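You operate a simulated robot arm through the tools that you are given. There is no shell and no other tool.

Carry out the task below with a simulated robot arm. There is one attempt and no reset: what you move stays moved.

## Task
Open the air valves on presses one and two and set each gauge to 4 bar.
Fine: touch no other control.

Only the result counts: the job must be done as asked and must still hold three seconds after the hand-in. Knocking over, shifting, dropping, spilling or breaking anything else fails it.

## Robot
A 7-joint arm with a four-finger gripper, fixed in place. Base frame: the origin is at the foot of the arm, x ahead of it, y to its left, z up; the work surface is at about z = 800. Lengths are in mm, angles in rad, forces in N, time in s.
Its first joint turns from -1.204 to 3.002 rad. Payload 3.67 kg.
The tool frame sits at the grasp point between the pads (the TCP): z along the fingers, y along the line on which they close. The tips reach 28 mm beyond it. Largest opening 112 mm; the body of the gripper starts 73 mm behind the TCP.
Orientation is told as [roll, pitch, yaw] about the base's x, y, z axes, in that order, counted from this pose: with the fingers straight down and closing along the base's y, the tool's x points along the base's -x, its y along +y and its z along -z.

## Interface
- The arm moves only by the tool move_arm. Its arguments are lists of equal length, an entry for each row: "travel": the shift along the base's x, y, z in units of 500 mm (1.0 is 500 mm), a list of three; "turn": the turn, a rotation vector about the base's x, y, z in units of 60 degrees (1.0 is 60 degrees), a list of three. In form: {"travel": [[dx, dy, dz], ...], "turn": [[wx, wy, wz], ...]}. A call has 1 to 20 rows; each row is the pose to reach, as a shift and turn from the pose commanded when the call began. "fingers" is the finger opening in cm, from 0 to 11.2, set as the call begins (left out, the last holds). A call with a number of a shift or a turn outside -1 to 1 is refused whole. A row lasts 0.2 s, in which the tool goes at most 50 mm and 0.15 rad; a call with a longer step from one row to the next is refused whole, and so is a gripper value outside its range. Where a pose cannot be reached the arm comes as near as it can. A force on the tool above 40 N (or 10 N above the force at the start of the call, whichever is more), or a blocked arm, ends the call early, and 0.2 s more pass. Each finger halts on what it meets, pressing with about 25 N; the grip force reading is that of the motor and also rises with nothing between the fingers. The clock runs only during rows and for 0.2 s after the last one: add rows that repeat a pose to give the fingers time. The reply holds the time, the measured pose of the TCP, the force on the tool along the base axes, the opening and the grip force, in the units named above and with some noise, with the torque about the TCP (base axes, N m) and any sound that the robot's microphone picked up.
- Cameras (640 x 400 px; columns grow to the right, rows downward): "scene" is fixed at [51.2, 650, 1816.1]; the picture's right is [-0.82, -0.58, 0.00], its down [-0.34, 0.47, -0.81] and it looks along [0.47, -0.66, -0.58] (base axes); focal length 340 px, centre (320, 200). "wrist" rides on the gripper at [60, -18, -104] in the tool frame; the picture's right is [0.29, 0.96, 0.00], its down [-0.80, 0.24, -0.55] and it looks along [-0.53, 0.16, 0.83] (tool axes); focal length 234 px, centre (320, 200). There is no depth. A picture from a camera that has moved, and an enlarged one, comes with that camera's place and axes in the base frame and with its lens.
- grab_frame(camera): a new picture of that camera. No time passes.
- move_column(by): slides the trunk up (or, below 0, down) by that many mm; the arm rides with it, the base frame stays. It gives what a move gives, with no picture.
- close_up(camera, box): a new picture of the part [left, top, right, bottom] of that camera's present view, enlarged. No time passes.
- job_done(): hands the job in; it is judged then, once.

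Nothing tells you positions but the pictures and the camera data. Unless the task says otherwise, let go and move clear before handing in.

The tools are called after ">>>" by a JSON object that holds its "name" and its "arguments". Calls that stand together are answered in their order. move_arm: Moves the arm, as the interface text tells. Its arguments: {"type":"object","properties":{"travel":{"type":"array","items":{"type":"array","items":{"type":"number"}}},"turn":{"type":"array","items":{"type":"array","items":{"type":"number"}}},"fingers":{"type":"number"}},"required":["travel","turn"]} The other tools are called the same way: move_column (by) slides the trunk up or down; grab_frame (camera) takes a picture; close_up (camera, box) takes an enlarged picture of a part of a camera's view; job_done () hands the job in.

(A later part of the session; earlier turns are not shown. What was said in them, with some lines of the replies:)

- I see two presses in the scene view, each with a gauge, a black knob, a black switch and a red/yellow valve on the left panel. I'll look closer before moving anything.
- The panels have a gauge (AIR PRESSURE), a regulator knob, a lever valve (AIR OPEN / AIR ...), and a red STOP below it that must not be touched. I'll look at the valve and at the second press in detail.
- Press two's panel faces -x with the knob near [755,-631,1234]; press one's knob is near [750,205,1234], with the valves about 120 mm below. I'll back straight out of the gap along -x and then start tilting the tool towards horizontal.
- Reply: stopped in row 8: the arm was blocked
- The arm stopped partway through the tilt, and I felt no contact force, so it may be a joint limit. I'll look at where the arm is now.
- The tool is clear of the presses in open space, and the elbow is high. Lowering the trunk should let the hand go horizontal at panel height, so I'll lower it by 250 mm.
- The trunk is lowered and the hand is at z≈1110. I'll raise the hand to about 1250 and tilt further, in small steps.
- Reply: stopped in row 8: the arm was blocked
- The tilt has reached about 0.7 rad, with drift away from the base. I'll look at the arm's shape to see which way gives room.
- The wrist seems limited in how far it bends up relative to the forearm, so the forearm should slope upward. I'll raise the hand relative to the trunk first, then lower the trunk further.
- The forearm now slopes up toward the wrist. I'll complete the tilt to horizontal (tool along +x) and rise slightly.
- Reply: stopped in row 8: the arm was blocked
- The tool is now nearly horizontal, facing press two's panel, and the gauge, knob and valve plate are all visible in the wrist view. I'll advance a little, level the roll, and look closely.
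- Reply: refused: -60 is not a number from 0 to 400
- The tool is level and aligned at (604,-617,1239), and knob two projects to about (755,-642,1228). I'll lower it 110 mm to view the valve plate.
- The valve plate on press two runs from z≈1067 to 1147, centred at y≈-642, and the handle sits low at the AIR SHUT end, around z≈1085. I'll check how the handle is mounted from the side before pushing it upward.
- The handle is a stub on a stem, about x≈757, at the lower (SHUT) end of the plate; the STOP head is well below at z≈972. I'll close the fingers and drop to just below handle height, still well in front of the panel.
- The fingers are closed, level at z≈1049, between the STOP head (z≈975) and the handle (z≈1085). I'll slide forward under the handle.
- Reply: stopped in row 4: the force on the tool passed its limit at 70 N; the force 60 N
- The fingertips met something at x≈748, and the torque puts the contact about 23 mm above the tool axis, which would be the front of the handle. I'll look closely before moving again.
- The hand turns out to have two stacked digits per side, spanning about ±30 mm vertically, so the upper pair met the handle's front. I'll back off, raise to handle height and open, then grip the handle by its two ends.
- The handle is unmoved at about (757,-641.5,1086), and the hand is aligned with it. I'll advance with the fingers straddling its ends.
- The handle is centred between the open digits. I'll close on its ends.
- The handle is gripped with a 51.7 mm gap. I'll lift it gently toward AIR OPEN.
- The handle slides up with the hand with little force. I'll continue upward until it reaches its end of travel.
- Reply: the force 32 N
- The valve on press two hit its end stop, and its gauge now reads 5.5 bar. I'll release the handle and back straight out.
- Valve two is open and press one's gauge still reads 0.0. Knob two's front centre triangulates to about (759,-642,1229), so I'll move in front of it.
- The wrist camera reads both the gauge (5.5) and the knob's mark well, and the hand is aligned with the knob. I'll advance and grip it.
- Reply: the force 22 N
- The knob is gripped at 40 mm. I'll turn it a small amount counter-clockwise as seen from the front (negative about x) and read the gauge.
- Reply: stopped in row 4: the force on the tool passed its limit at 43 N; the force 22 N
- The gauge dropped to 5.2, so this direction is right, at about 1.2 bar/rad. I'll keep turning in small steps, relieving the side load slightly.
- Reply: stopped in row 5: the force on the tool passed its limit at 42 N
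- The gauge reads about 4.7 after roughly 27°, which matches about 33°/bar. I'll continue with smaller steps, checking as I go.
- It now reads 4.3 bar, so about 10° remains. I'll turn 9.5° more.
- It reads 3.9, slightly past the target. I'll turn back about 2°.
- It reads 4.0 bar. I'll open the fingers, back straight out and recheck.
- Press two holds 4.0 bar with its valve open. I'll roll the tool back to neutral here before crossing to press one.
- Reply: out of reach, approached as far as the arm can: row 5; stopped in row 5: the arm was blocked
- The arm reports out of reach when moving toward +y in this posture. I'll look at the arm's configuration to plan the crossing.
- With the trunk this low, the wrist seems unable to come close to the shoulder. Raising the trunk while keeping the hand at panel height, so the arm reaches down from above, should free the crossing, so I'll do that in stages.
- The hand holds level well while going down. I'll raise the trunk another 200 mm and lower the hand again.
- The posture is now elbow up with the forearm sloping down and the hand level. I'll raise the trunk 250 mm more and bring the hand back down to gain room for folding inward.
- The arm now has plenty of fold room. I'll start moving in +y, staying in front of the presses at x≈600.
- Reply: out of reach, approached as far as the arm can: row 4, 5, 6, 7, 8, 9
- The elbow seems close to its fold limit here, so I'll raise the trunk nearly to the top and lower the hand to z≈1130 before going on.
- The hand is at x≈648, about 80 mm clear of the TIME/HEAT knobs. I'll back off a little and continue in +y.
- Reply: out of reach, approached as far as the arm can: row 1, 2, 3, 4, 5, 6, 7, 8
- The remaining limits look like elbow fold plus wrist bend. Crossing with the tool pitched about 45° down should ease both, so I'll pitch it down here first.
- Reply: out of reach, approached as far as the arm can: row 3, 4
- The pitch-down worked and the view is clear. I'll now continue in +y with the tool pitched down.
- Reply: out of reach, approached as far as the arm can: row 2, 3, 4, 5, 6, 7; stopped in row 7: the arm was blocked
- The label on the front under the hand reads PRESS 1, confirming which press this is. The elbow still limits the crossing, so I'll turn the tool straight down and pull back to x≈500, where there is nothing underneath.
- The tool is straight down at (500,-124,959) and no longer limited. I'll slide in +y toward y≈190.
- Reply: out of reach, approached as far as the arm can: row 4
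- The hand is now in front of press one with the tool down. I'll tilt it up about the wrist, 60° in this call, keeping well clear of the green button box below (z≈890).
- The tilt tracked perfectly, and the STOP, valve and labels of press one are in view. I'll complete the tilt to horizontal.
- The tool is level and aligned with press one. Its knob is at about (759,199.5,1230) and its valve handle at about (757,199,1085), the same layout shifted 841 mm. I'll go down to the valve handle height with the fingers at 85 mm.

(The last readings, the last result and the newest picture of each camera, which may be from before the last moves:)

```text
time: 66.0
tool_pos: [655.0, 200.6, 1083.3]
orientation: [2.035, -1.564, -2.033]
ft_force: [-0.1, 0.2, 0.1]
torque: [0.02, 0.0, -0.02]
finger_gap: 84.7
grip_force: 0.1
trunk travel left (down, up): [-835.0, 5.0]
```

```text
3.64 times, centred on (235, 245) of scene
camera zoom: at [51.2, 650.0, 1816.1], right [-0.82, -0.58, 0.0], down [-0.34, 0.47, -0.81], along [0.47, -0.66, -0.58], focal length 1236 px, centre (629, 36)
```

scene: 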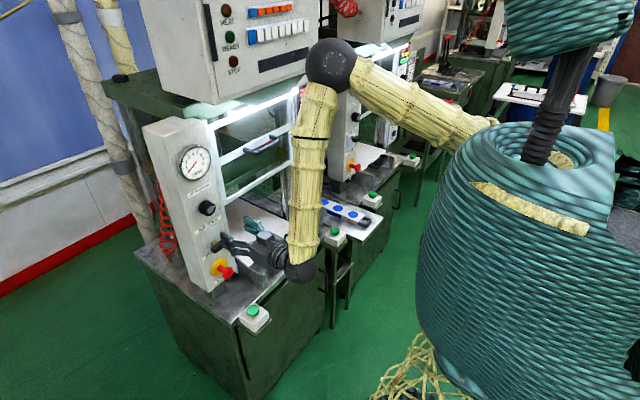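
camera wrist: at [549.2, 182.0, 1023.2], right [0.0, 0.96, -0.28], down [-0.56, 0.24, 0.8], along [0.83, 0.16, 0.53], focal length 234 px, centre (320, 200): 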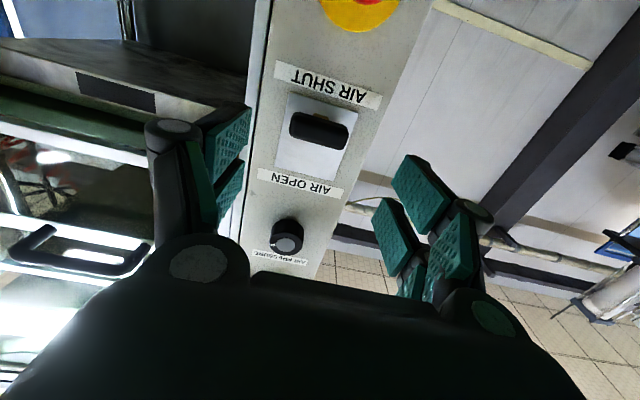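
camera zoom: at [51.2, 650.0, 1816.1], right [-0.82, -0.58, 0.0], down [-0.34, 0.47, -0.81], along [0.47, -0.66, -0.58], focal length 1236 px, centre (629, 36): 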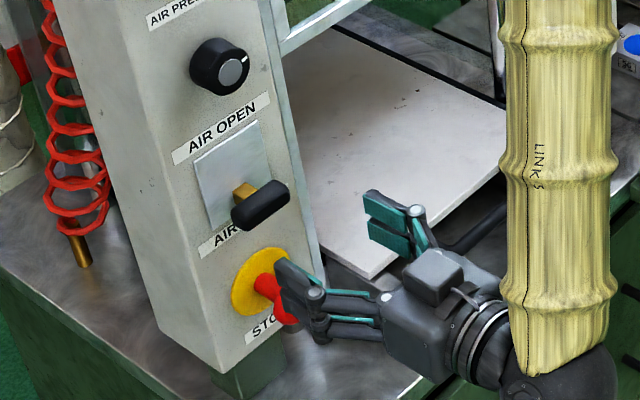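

The hand is aligned with handle one at (757,199.7,1085). I'll advance so the digits straddle it.

>>> {"name": "move_arm", "arguments": {"travel": [[0.05, 0, 0.002], [0.1, 0, 0.003], [0.15, 0, 0.003], [0.164, 0, 0.003], [0.164, 0, 0.003]], "turn": [[0, 0, 0], [0, 0, 0], [0, 0, 0], [0, 0, 0], [0, 0, 0]]}}

>>> {"name": "grab_frame", "arguments": {"camera": "wrist"}}

>>> {"name": "close_up", "arguments": {"camera": "scene", "box": [170, 190, 300, 300]}}

```text
time: 67.2
tool_pos: [737.7, 201.3, 1082.3]
orientation: [1.832, -1.568, -1.831]
ft_force: [0.2, 0.7, -0.2]
torque: [0.0, 0.03, -0.01]
finger_gap: 85.2
grip_force: 0.1
trunk travel left (down, up): [-835.0, 5.0]
```

```text
taken
camera wrist: at [632.3, 181.9, 1022.6], right [0.0, 0.96, -0.28], down [-0.56, 0.24, 0.8], along [0.83, 0.16, 0.53], focal length 234 px, centre (320, 200)
```

wrist: 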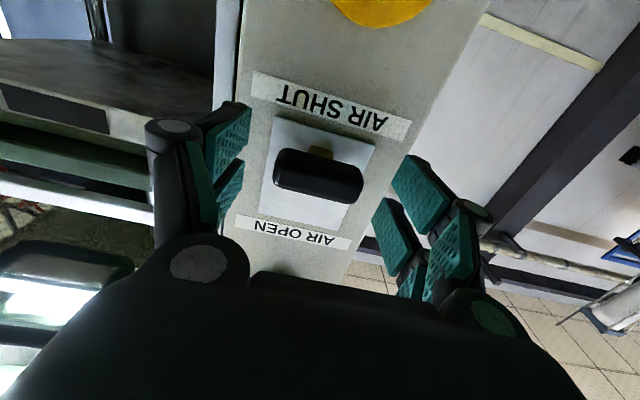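

```text
3.64 times, centred on (235, 245) of scene
camera zoom: at [51.2, 650.0, 1816.1], right [-0.82, -0.58, 0.0], down [-0.34, 0.47, -0.81], along [0.47, -0.66, -0.58], focal length 1236 px, centre (629, 36)
```

zoom: 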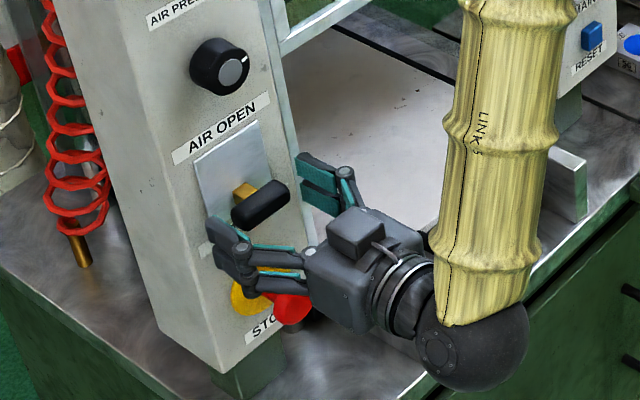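

The handle is centred between the digits, the same view as before on press two. I'll close on its ends.

>>> {"name": "move_arm", "arguments": {"travel": [[0, 0, 0.002], [0, 0, 0.004], [0, 0, 0.004], [0, 0, 0.004]], "turn": [[0, 0, 0], [0, 0, 0], [0, 0, 0], [0, 0, 0]], "fingers": 3.5}}

>>> {"name": "grab_frame", "arguments": {"camera": "wrist"}}

```text
time: 68.2
tool_pos: [737.2, 199.2, 1085.7]
orientation: [1.75, -1.564, -1.747]
ft_force: [2.3, -3.3, -1.9]
torque: [-0.24, 0.02, -0.17]
finger_gap: 51.2
grip_force: 45.0
trunk travel left (down, up): [-835.0, 5.0]
```

```text
taken
camera wrist: at [632.0, 181.8, 1024.8], right [0.0, 0.96, -0.28], down [-0.55, 0.24, 0.8], along [0.83, 0.16, 0.53], focal length 234 px, centre (320, 200)
```

wrist: 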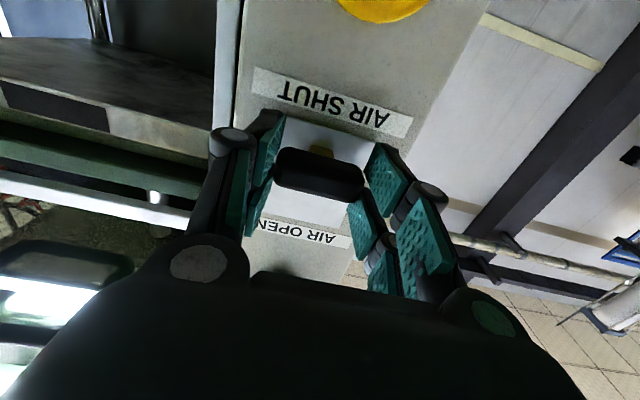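

Handle one is gripped at 51.2 mm. I'll slide it up to its end of travel.

>>> {"name": "move_arm", "arguments": {"travel": [[0, 0, 0.01], [0, 0, 0.02], [0, 0, 0.03], [0, 0, 0.04], [0, 0, 0.05], [0, 0, 0.06], [0, 0, 0.07], [0, 0, 0.08], [0, 0, 0.09], [0, 0, 0.094], [0, 0, 0.094]], "turn": [[0, 0, 0], [0, 0, 0], [0, 0, 0], [0, 0, 0], [0, 0, 0], [0, 0, 0], [0, 0, 0], [0, 0, 0], [0, 0, 0], [0, 0, 0], [0, 0, 0]]}}

>>> {"name": "grab_frame", "arguments": {"camera": "wrist"}}

>>> {"name": "close_up", "arguments": {"camera": "scene", "box": [150, 130, 290, 270]}}

```text
time: 70.6
tool_pos: [738.6, 199.3, 1129.5]
orientation: [1.179, -1.565, -1.178]
ft_force: [-7.2, -3.9, -28.8]
torque: [0.0, 0.8, -0.06]
finger_gap: 51.7
grip_force: 45.0
trunk travel left (down, up): [-835.0, 5.0]
```

```text
taken
camera wrist: at [632.8, 181.7, 1069.8], right [0.0, 0.96, -0.28], down [-0.55, 0.24, 0.8], along [0.83, 0.16, 0.53], focal length 234 px, centre (320, 200)
```

wrist: 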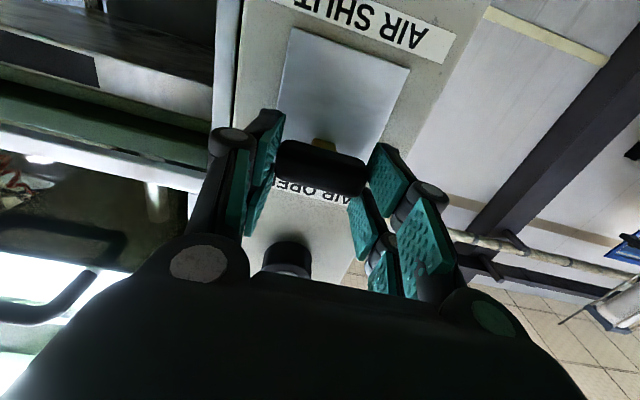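

```text
2.86 times, centred on (220, 200) of scene
camera zoom: at [51.2, 650.0, 1816.1], right [-0.82, -0.58, 0.0], down [-0.34, 0.47, -0.81], along [0.47, -0.66, -0.58], focal length 972 px, centre (606, 200)
```

zoom: 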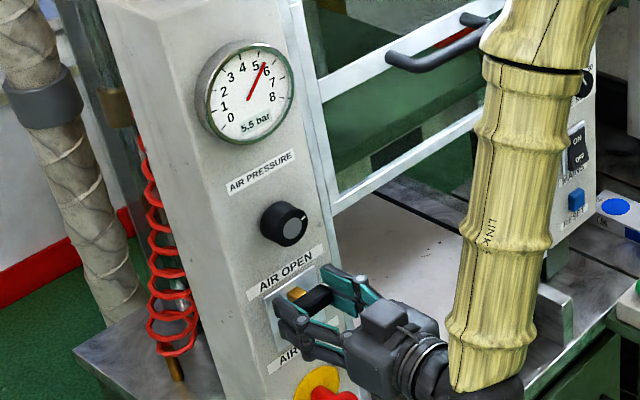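

Valve one is at its end stop, and the press-one gauge reads 5.5 bar. I'll release and back straight out.

>>> {"name": "move_arm", "arguments": {"travel": [[0, 0, -0.006], [0, 0, -0.006], [0, 0, -0.006], [-0.06, 0, -0.006], [-0.14, 0, -0.006], [-0.16, 0, -0.006], [-0.16, 0, -0.006]], "turn": [[0, 0, 0], [0, 0, 0], [0, 0, 0], [0, 0, 0], [0, 0, 0], [0, 0, 0], [0, 0, 0]], "fingers": 8.5}}

>>> {"name": "move_arm", "arguments": {"travel": [[0, 0, 0.08], [0, 0, 0.16], [0, 0, 0.194], [0, 0, 0.194]], "turn": [[0, 0, 0], [0, 0, 0], [0, 0, 0], [0, 0, 0]], "fingers": 7.5}}

>>> {"name": "grab_frame", "arguments": {"camera": "wrist"}}

>>> {"name": "close_up", "arguments": {"camera": "wrist", "box": [240, 80, 400, 220]}}

>>> {"name": "grab_frame", "arguments": {"camera": "scene"}}

```text
time: 72.2
tool_pos: [657.9, 202.2, 1128.7]
orientation: [1.879, -1.565, -1.877]
ft_force: [0.0, -0.5, 0.7]
torque: [-0.02, 0.0, -0.03]
finger_gap: 84.7
grip_force: 0.1
trunk travel left (down, up): [-835.0, 5.0]
```

```text
time: 73.2
tool_pos: [659.3, 195.7, 1221.9]
orientation: [0.752, -1.555, -0.762]
ft_force: [0.7, 0.4, -0.9]
torque: [-0.01, 0.02, -0.01]
finger_gap: 75.2
grip_force: 0.0
trunk travel left (down, up): [-835.0, 5.0]
```

```text
taken
camera wrist: at [553.8, 179.8, 1163.3], right [0.01, 0.96, -0.28], down [-0.54, 0.24, 0.81], along [0.84, 0.15, 0.52], focal length 234 px, centre (320, 200)
```

wrist: 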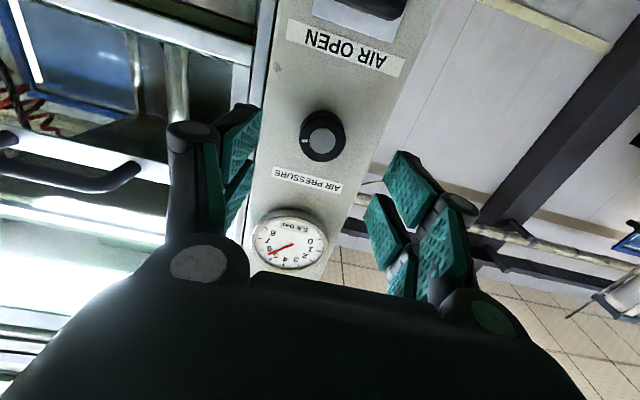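

```text
2.86 times, centred on (320, 150) of wrist
camera zoom: at [553.8, 179.8, 1163.3], right [0.01, 0.96, -0.28], down [-0.54, 0.24, 0.81], along [0.84, 0.15, 0.52], focal length 669 px, centre (320, 343)
```

zoom: 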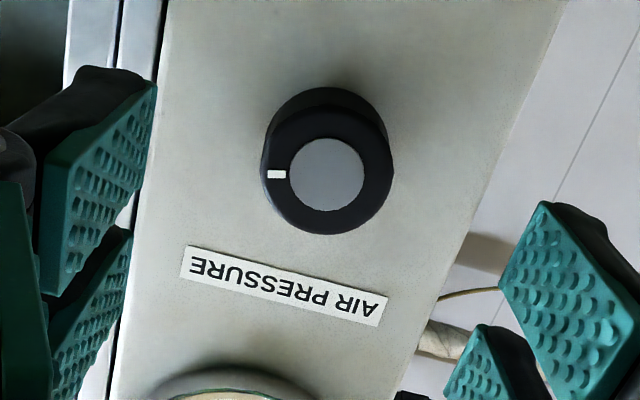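

```text
taken
```

scene: 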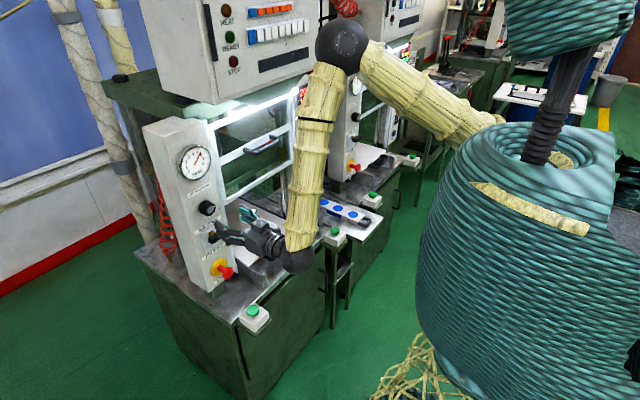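

Valve one is open and the gauge is steady at 5.5. Knob one is at about (759,200.5,1228.6), so I'll advance onto it.

>>> {"name": "move_arm", "arguments": {"travel": [[0.06, 0, 0.004], [0.12, 0, 0.005], [0.172, 0, 0.005], [0.172, 0, 0.005]], "turn": [[0, 0, 0], [0, 0, 0], [0, 0, 0], [0, 0, 0]]}}

>>> {"name": "grab_frame", "arguments": {"camera": "wrist"}}

>>> {"name": "close_up", "arguments": {"camera": "scene", "box": [150, 130, 290, 270]}}

```text
time: 74.2
tool_pos: [746.1, 194.2, 1235.0]
orientation: [1.735, -1.557, -1.742]
ft_force: [-0.6, -0.4, -0.6]
torque: [0.03, 0.02, 0.01]
finger_gap: 75.0
grip_force: 0.0
trunk travel left (down, up): [-835.0, 5.0]
```

```text
taken
camera wrist: at [640.5, 177.8, 1174.5], right [0.01, 0.96, -0.28], down [-0.55, 0.23, 0.8], along [0.83, 0.15, 0.53], focal length 234 px, centre (320, 200)
```

wrist: 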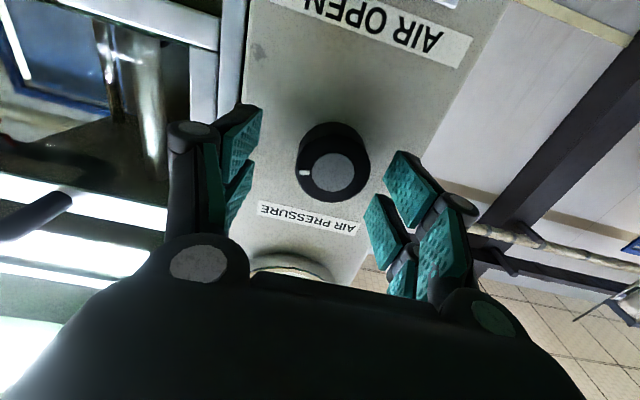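

```text
2.86 times, centred on (220, 200) of scene
camera zoom: at [51.2, 650.0, 1816.1], right [-0.82, -0.58, 0.0], down [-0.34, 0.47, -0.81], along [0.47, -0.66, -0.58], focal length 972 px, centre (606, 200)
```

zoom: 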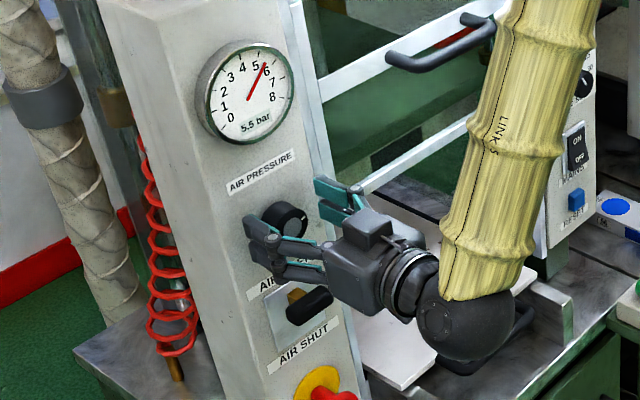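

The hand is about 6 mm off sideways and 5 mm high. I'll correct that before gripping.

>>> {"name": "move_arm", "arguments": {"travel": [[-0.002, 0.0065, -0.006], [-0.003, 0.0126, -0.011], [-0.003, 0.0126, -0.011]], "turn": [[0, 0, 0], [0, 0, 0], [0, 0, 0]]}}

>>> {"name": "grab_frame", "arguments": {"camera": "wrist"}}

```text
time: 75.0
tool_pos: [747.0, 196.4, 1230.1]
orientation: [1.569, -1.55, -1.587]
ft_force: [0.7, -0.1, -0.1]
torque: [0.01, 0.0, -0.03]
finger_gap: 75.1
grip_force: 0.0
trunk travel left (down, up): [-835.0, 5.0]
```

```text
taken
camera wrist: at [642.3, 180.7, 1169.4], right [0.02, 0.96, -0.27], down [-0.55, 0.23, 0.8], along [0.83, 0.13, 0.53], focal length 234 px, centre (320, 200)
```

wrist: 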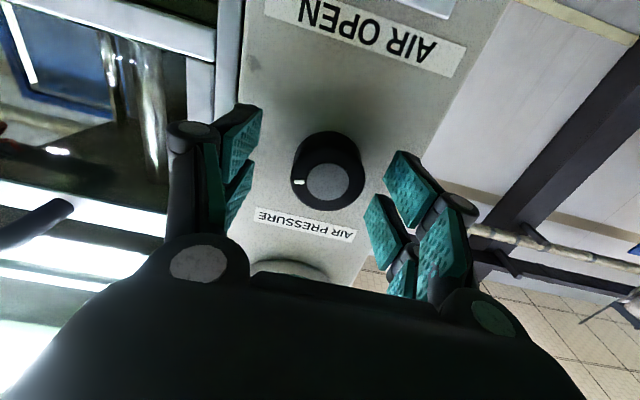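

The hand is still about 4 mm short in y, with a slight yaw. One more small correction.

>>> {"name": "move_arm", "arguments": {"travel": [[-0.002, 0.005, 0], [-0.004, 0.01, 0], [-0.004, 0.01, 0], [-0.004, 0.01, 0]], "turn": [[0, 0, 0.01], [0, 0, 0.019], [0, 0, 0.019], [0, 0, 0.019]]}}

>>> {"name": "grab_frame", "arguments": {"camera": "wrist"}}

>>> {"name": "grab_frame", "arguments": {"camera": "scene"}}

```text
time: 76.0
tool_pos: [748.7, 197.4, 1227.0]
orientation: [1.379, -1.547, -1.382]
ft_force: [0.4, -0.7, 0.9]
torque: [-0.01, 0.02, 0.02]
finger_gap: 75.0
grip_force: 0.2
trunk travel left (down, up): [-835.0, 5.0]
```

```text
taken
camera wrist: at [642.6, 181.6, 1167.5], right [0.0, 0.96, -0.27], down [-0.55, 0.22, 0.81], along [0.84, 0.14, 0.53], focal length 234 px, centre (320, 200)
```

wrist: 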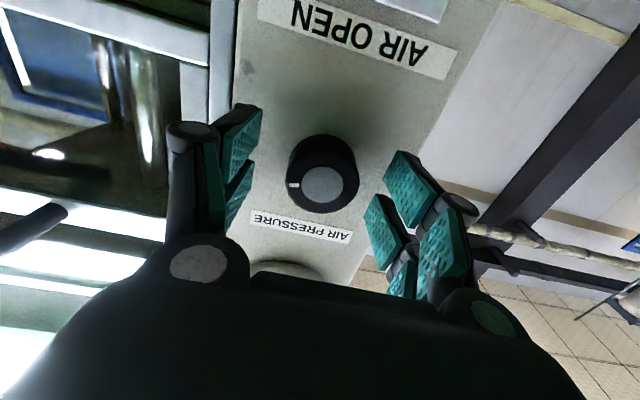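

```text
taken
```

scene: 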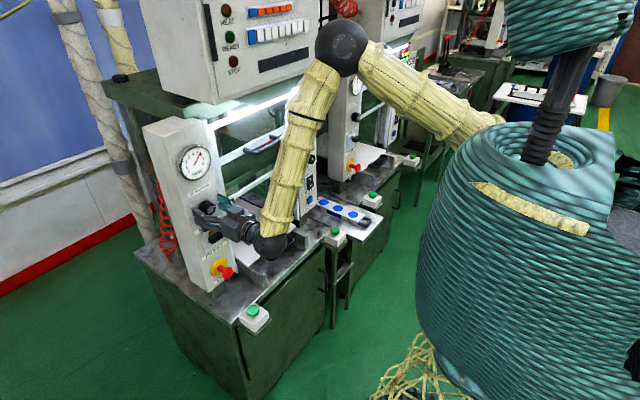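

It's now within about 2–3 mm of the knob axis. I'll close on the knob with a small upward trim.

>>> {"name": "move_arm", "arguments": {"travel": [[-0.002, 0.002, 0.004], [-0.004, 0.003, 0.006], [-0.004, 0.003, 0.006], [-0.004, 0.003, 0.006]], "turn": [[0, 0, 0], [0, 0, 0], [0, 0, 0], [0, 0, 0]], "fingers": 2.5}}

>>> {"name": "grab_frame", "arguments": {"camera": "wrist"}}

>>> {"name": "close_up", "arguments": {"camera": "scene", "box": [150, 130, 290, 270]}}

```text
time: 77.0
tool_pos: [748.0, 199.6, 1226.5]
orientation: [1.179, -1.547, -1.186]
ft_force: [15.2, 10.2, 16.8]
torque: [-0.02, -0.95, 0.32]
finger_gap: 40.4
grip_force: 44.7
trunk travel left (down, up): [-835.0, 5.0]
```

```text
taken
camera wrist: at [641.5, 183.6, 1167.4], right [0.0, 0.96, -0.26], down [-0.54, 0.22, 0.81], along [0.84, 0.14, 0.53], focal length 234 px, centre (320, 200)
```

wrist: 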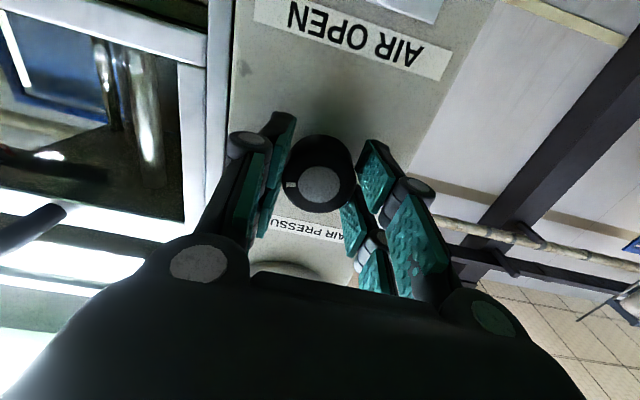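

```text
2.86 times, centred on (220, 200) of scene
camera zoom: at [51.2, 650.0, 1816.1], right [-0.82, -0.58, 0.0], down [-0.34, 0.47, -0.81], along [0.47, -0.66, -0.58], focal length 972 px, centre (606, 200)
```

zoom: 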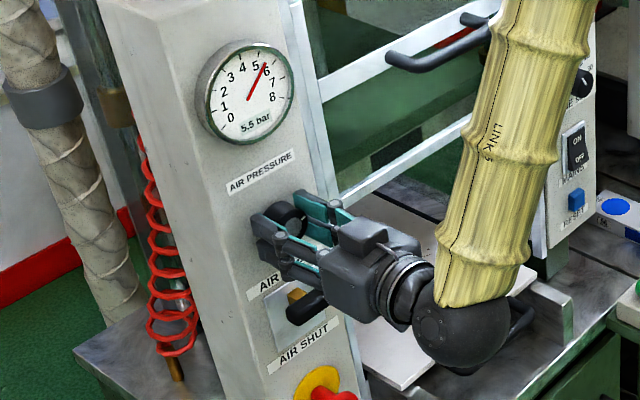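

Knob one is gripped at 40.4 mm. I'll start turning counter-clockwise in small steps, about 9° first.

>>> {"name": "move_arm", "arguments": {"travel": [[0, 0, 0], [0, 0, 0], [0, 0, 0], [0, 0, 0]], "turn": [[-0.05, 0, 0], [-0.1, 0, 0], [-0.15, 0, 0], [-0.15, 0, 0]]}}

>>> {"name": "close_up", "arguments": {"camera": "scene", "box": [165, 130, 245, 190]}}

>>> {"name": "grab_frame", "arguments": {"camera": "wrist"}}

```text
time: 78.0
tool_pos: [747.3, 199.3, 1226.2]
orientation: [-1.455, -1.439, 1.448]
ft_force: [16.9, 16.5, 21.8]
torque: [-0.06, -0.96, 0.46]
finger_gap: 40.4
grip_force: 45.4
trunk travel left (down, up): [-835.0, 5.0]
```

```text
6.67 times, centred on (205, 160) of scene
camera zoom: at [51.2, 650.0, 1816.1], right [-0.82, -0.58, 0.0], down [-0.34, 0.47, -0.81], along [0.47, -0.66, -0.58], focal length 2267 px, centre (1087, 467)
```

zoom: 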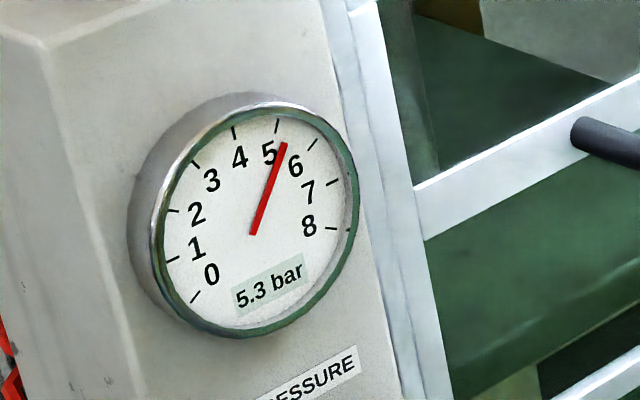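

```text
taken
camera wrist: at [641.1, 174.4, 1171.3], right [0.0, 0.91, -0.41], down [-0.54, 0.35, 0.77], along [0.84, 0.22, 0.49], focal length 234 px, centre (320, 200)
```

wrist: 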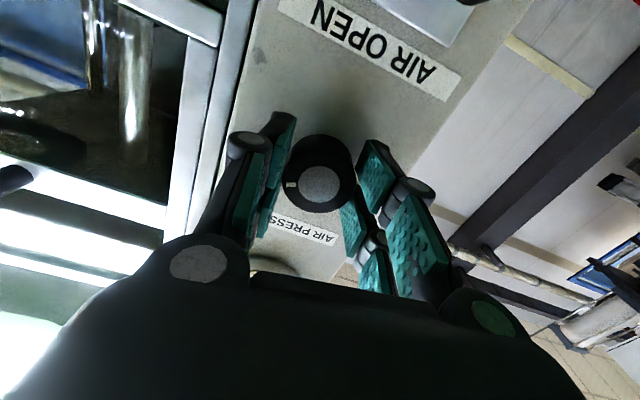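

It reads 5.3 and is turning well. I'll ease the side load a little and continue by 12°.

>>> {"name": "move_arm", "arguments": {"travel": [[0.001, 0.003, 0.004], [0.001, 0.003, 0.004], [0.001, 0.003, 0.004], [0.001, 0.003, 0.004], [0.001, 0.003, 0.004]], "turn": [[-0.04, 0, 0], [-0.09, 0, 0], [-0.14, 0, 0], [-0.2, 0, 0], [-0.2, 0, 0]]}}

>>> {"name": "close_up", "arguments": {"camera": "scene", "box": [165, 130, 245, 190]}}

>>> {"name": "grab_frame", "arguments": {"camera": "wrist"}}

```text
time: 79.2
tool_pos: [747.5, 199.0, 1227.5]
orientation: [-1.5, -1.231, 1.497]
ft_force: [0.3, 5.6, 3.2]
torque: [-0.02, -0.46, -0.04]
finger_gap: 40.4
grip_force: 44.8
trunk travel left (down, up): [-835.0, 5.0]
```

```text
6.67 times, centred on (205, 160) of scene
camera zoom: at [51.2, 650.0, 1816.1], right [-0.82, -0.58, 0.0], down [-0.34, 0.47, -0.81], along [0.47, -0.66, -0.58], focal length 2267 px, centre (1087, 467)
```

zoom: 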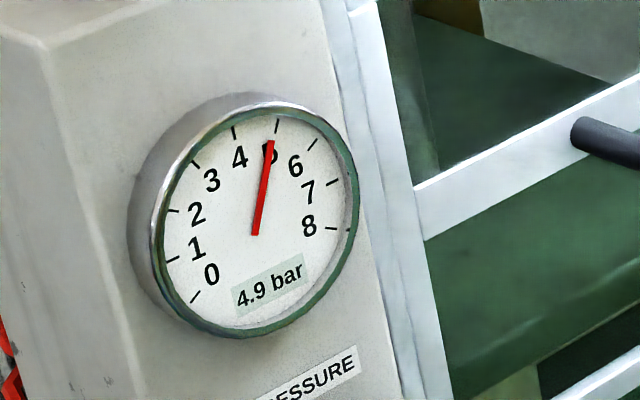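

```text
taken
camera wrist: at [640.5, 163.1, 1179.1], right [-0.01, 0.81, -0.59], down [-0.53, 0.5, 0.68], along [0.85, 0.32, 0.43], focal length 234 px, centre (320, 200)
```

wrist: 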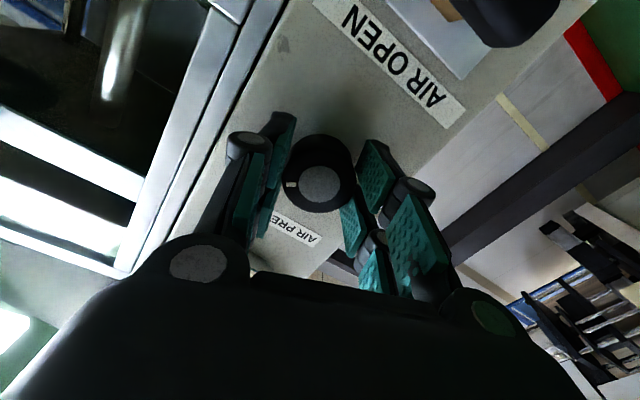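

It reads 4.9. I'll continue by 13°.

>>> {"name": "move_arm", "arguments": {"travel": [[0, 0, 0], [0, 0, 0], [0, 0, 0], [0, 0, 0], [0, 0, 0]], "turn": [[-0.05, 0, 0], [-0.1, 0, 0], [-0.16, 0, 0], [-0.22, 0, 0], [-0.22, 0, 0]]}}

>>> {"name": "close_up", "arguments": {"camera": "scene", "box": [165, 130, 245, 190]}}

>>> {"name": "grab_frame", "arguments": {"camera": "wrist"}}

```text
time: 80.4
tool_pos: [747.6, 198.8, 1227.9]
orientation: [-1.521, -1.002, 1.518]
ft_force: [-9.4, 0.8, -6.4]
torque: [0.01, 0.02, -0.04]
finger_gap: 40.0
grip_force: 44.9
trunk travel left (down, up): [-835.0, 5.0]
```

```text
6.67 times, centred on (205, 160) of scene
camera zoom: at [51.2, 650.0, 1816.1], right [-0.82, -0.58, 0.0], down [-0.34, 0.47, -0.81], along [0.47, -0.66, -0.58], focal length 2267 px, centre (1087, 467)
```

zoom: 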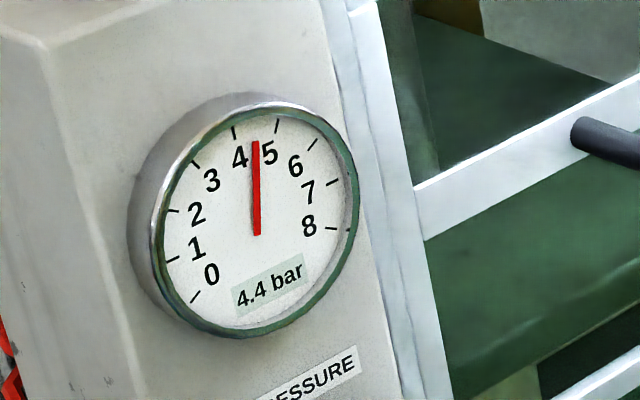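

```text
taken
camera wrist: at [640.5, 152.4, 1189.4], right [-0.01, 0.65, -0.76], down [-0.53, 0.64, 0.56], along [0.85, 0.41, 0.34], focal length 234 px, centre (320, 200)
```

wrist: 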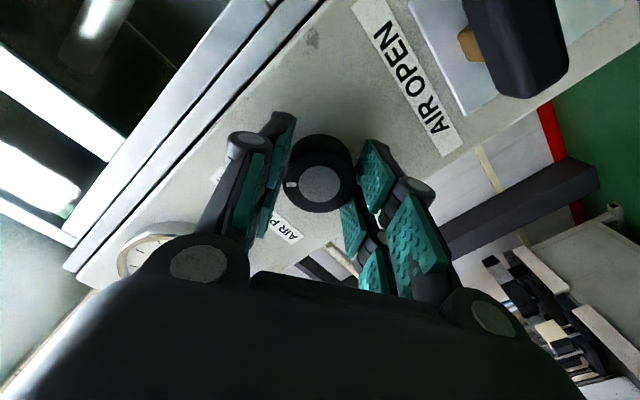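

It reads 4.4. I'll turn about 10.5° more and check.

>>> {"name": "move_arm", "arguments": {"travel": [[0, 0, 0], [0, 0, 0], [0, 0, 0], [0, 0, 0], [0, 0, 0]], "turn": [[-0.05, 0, 0], [-0.1, 0, 0], [-0.15, 0, 0], [-0.175, 0, 0], [-0.175, 0, 0]]}}

>>> {"name": "close_up", "arguments": {"camera": "scene", "box": [165, 130, 245, 190]}}

```text
time: 81.6
tool_pos: [747.4, 199.1, 1227.2]
orientation: [-1.528, -0.818, 1.527]
ft_force: [-12.4, -4.6, -7.2]
torque: [0.04, 0.24, -0.38]
finger_gap: 40.3
grip_force: 44.8
trunk travel left (down, up): [-835.0, 5.0]
```

```text
6.67 times, centred on (205, 160) of scene
camera zoom: at [51.2, 650.0, 1816.1], right [-0.82, -0.58, 0.0], down [-0.34, 0.47, -0.81], along [0.47, -0.66, -0.58], focal length 2267 px, centre (1087, 467)
```

zoom: 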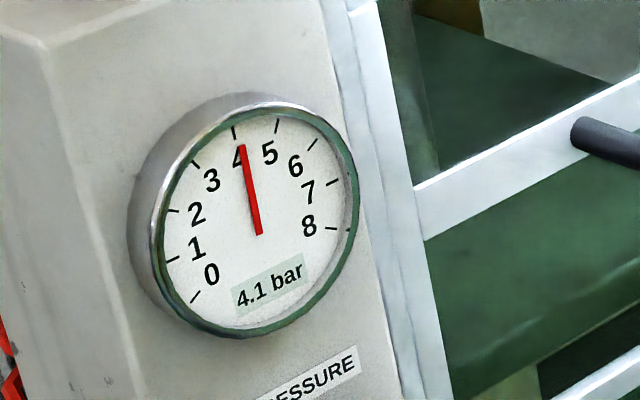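

It reads 4.1. I'll turn about 2.5° more.

>>> {"name": "move_arm", "arguments": {"travel": [[0, 0, 0], [0, 0, 0], [0, 0, 0]], "turn": [[-0.02, 0, 0], [-0.042, 0, 0], [-0.042, 0, 0]]}}

>>> {"name": "close_up", "arguments": {"camera": "scene", "box": [165, 130, 245, 190]}}

```text
time: 82.4
tool_pos: [747.7, 198.4, 1227.3]
orientation: [-1.53, -0.775, 1.527]
ft_force: [-16.8, -5.1, -13.9]
torque: [-0.03, 0.28, -0.08]
finger_gap: 40.4
grip_force: 45.3
trunk travel left (down, up): [-835.0, 5.0]
```

```text
6.67 times, centred on (205, 160) of scene
camera zoom: at [51.2, 650.0, 1816.1], right [-0.82, -0.58, 0.0], down [-0.34, 0.47, -0.81], along [0.47, -0.66, -0.58], focal length 2267 px, centre (1087, 467)
```

zoom: 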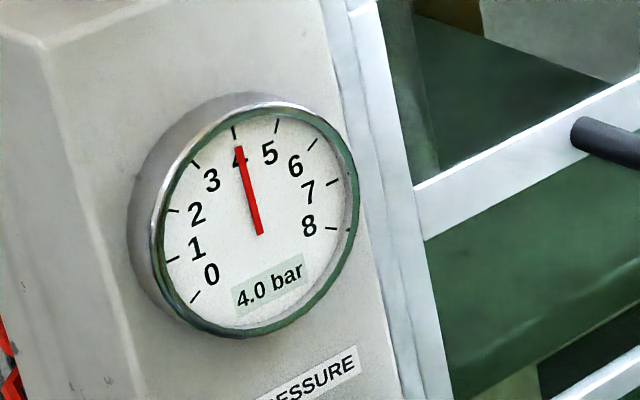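

It reads 4.0 bar. I'll open the fingers, back straight out, and recheck both gauges.

>>> {"name": "move_arm", "arguments": {"travel": [[0, 0, 0], [0, 0, 0], [0, 0, 0], [-0.06, 0, 0], [-0.14, 0, 0], [-0.18, 0, 0], [-0.18, 0, 0]], "turn": [[0, 0, 0], [0, 0, 0], [0, 0, 0], [0, 0, 0], [0, 0, 0], [0, 0, 0], [0, 0, 0]], "fingers": 7.5}}

>>> {"name": "close_up", "arguments": {"camera": "scene", "box": [165, 130, 245, 190]}}

>>> {"name": "grab_frame", "arguments": {"camera": "scene"}}

>>> {"name": "close_up", "arguments": {"camera": "scene", "box": [340, 70, 400, 150]}}

>>> {"name": "close_up", "arguments": {"camera": "scene", "box": [160, 180, 340, 300]}}

```text
time: 84.2
tool_pos: [650.8, 199.7, 1202.9]
orientation: [-1.481, -0.762, 1.495]
ft_force: [0.3, 0.5, -0.2]
torque: [-0.02, 0.0, 0.01]
finger_gap: 75.0
grip_force: 0.2
trunk travel left (down, up): [-835.0, 5.0]
stopped in row 7: the arm was blocked; the commanded pose is now the measured one
```

```text
6.67 times, centred on (205, 160) of scene
camera zoom: at [51.2, 650.0, 1816.1], right [-0.82, -0.58, 0.0], down [-0.34, 0.47, -0.81], along [0.47, -0.66, -0.58], focal length 2267 px, centre (1087, 467)
```

zoom: 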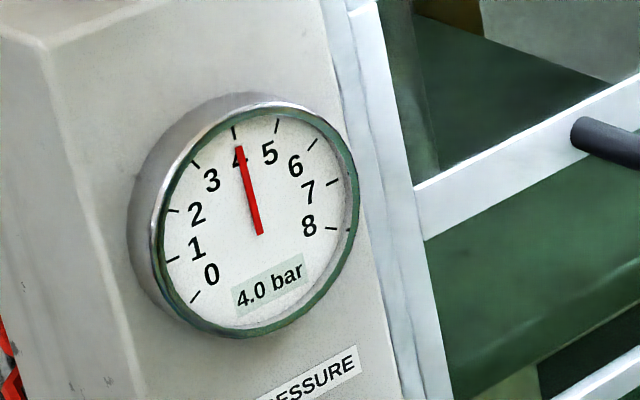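

```text
taken
```

scene: 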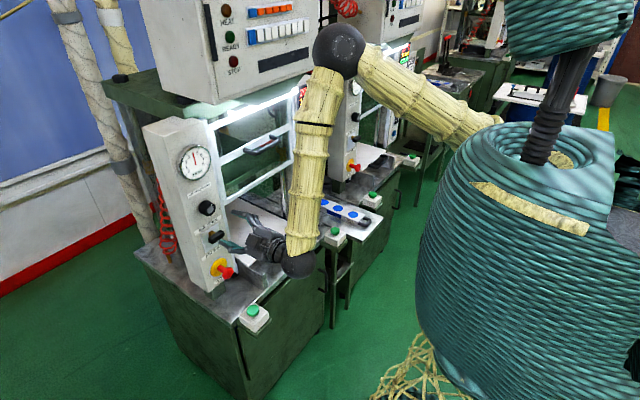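

```text
5.00 times, centred on (370, 110) of scene
camera zoom: at [51.2, 650.0, 1816.1], right [-0.82, -0.58, 0.0], down [-0.34, 0.47, -0.81], along [0.47, -0.66, -0.58], focal length 1700 px, centre (70, 650)
```

zoom: 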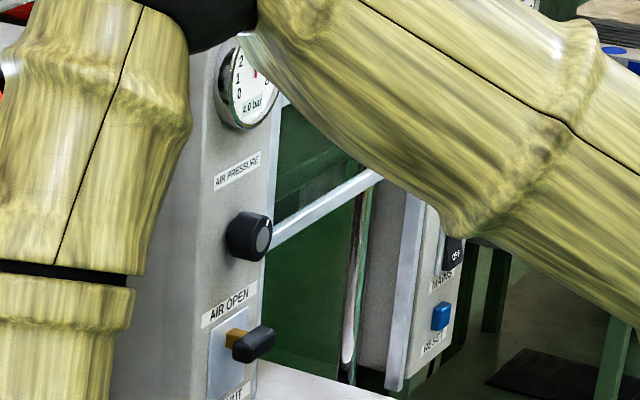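

```text
3.33 times, centred on (250, 240) of scene
camera zoom: at [51.2, 650.0, 1816.1], right [-0.82, -0.58, 0.0], down [-0.34, 0.47, -0.81], along [0.47, -0.66, -0.58], focal length 1133 px, centre (553, 67)
```

zoom: 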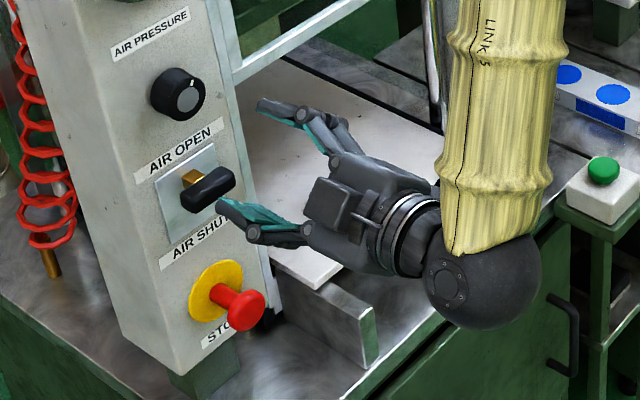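

Both gauges read 4.0 bar and both valve handles are at AIR OPEN; nothing else looks changed. I'll tilt the hand down and pull it further back from the panel before handing in.

>>> {"name": "move_arm", "arguments": {"travel": [[-0.01, 0, -0.04], [-0.022, 0, -0.08], [-0.036, 0, -0.12], [-0.05, 0, -0.16], [-0.066, 0, -0.2], [-0.09, 0, -0.2], [-0.09, 0, -0.2]], "turn": [[0, 0.1, 0], [0, 0.2, 0], [0, 0.3, 0], [0, 0.4, 0], [0, 0.5, 0], [0, 0.5, 0], [0, 0.5, 0]]}}

>>> {"name": "grab_frame", "arguments": {"camera": "scene"}}

>>> {"name": "close_up", "arguments": {"camera": "scene", "box": [165, 130, 245, 190]}}

>>> {"name": "close_up", "arguments": {"camera": "scene", "box": [345, 70, 385, 100]}}

>>> {"name": "close_up", "arguments": {"camera": "scene", "box": [160, 180, 340, 300]}}

```text
time: 85.8
tool_pos: [608.3, 200.2, 1102.3]
orientation: [-0.829, -0.608, 1.077]
ft_force: [0.0, 0.0, -0.3]
torque: [0.0, 0.0, 0.0]
finger_gap: 75.0
grip_force: 0.2
trunk travel left (down, up): [-835.0, 5.0]
```

```text
taken
```

scene: 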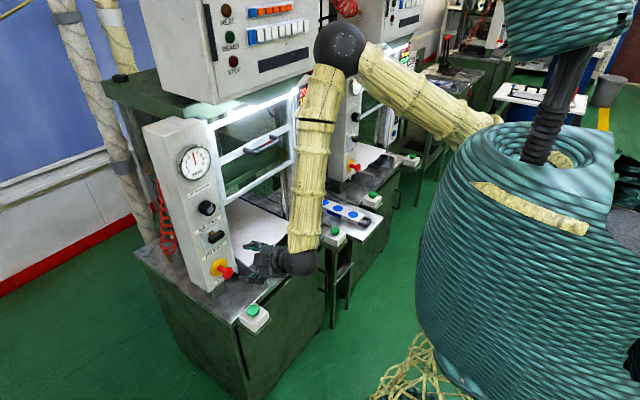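

```text
6.67 times, centred on (205, 160) of scene
camera zoom: at [51.2, 650.0, 1816.1], right [-0.82, -0.58, 0.0], down [-0.34, 0.47, -0.81], along [0.47, -0.66, -0.58], focal length 2267 px, centre (1087, 467)
```

zoom: 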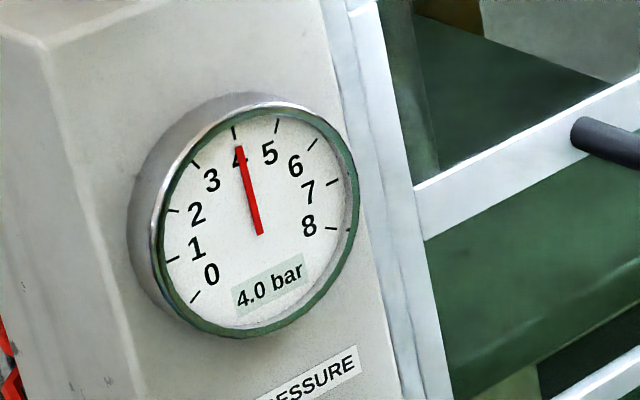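

```text
13.33 times, centred on (365, 85) of scene
camera zoom: at [51.2, 650.0, 1816.1], right [-0.82, -0.58, 0.0], down [-0.34, 0.47, -0.81], along [0.47, -0.66, -0.58], focal length 4534 px, centre (-280, 1733)
```

zoom: 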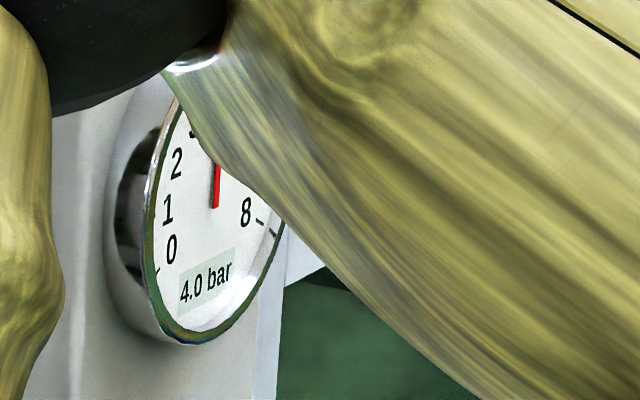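

```text
3.33 times, centred on (250, 240) of scene
camera zoom: at [51.2, 650.0, 1816.1], right [-0.82, -0.58, 0.0], down [-0.34, 0.47, -0.81], along [0.47, -0.66, -0.58], focal length 1133 px, centre (553, 67)
```

zoom: 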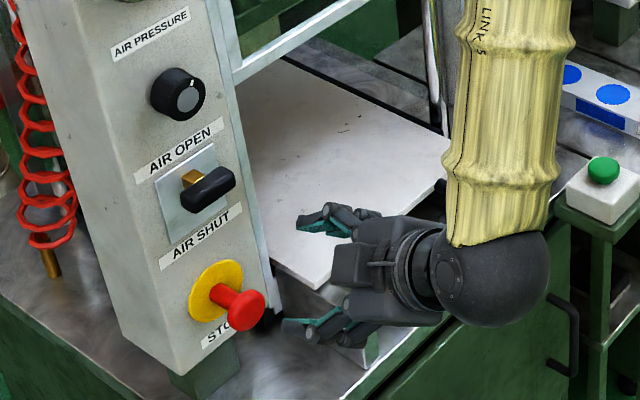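

Both gauges read 4.0 bar with both valves at AIR OPEN, the hand is clear of the panels, and no other control was touched. I'm handing in.

>>> {"name": "job_done", "arguments": {}}

```text
The job is handed in.
```

The air valves on presses one and two are both open, and each gauge reads 4.0 bar. I handed the job in; no verdict has come back.

- **Press one:** I slid the handle up to AIR OPEN, which gave 5.5 bar. I then turned the knob down to 4.0, and it still read 4.0 after I let go and backed away.
- **Press two:** I set it the same way, also from 5.5 bar. It still read 4.0 in the last picture before hand-in.
- **Which presses:** I saw a "PRESS 1" label on press one. I found no label on press two, and took it to be the press next to it.
- **Unplanned contact:** on the first approach to press two, the closed fingers pushed against the front of its air valve handle with about 70 N. The handle did not move, and I backed off and gripped it by its ends instead.
- **Other controls:** I did not touch STOP, HEAT, TIME, MAINS, RESET or the green buttons. The hand was open and clear of the panels at hand-in.
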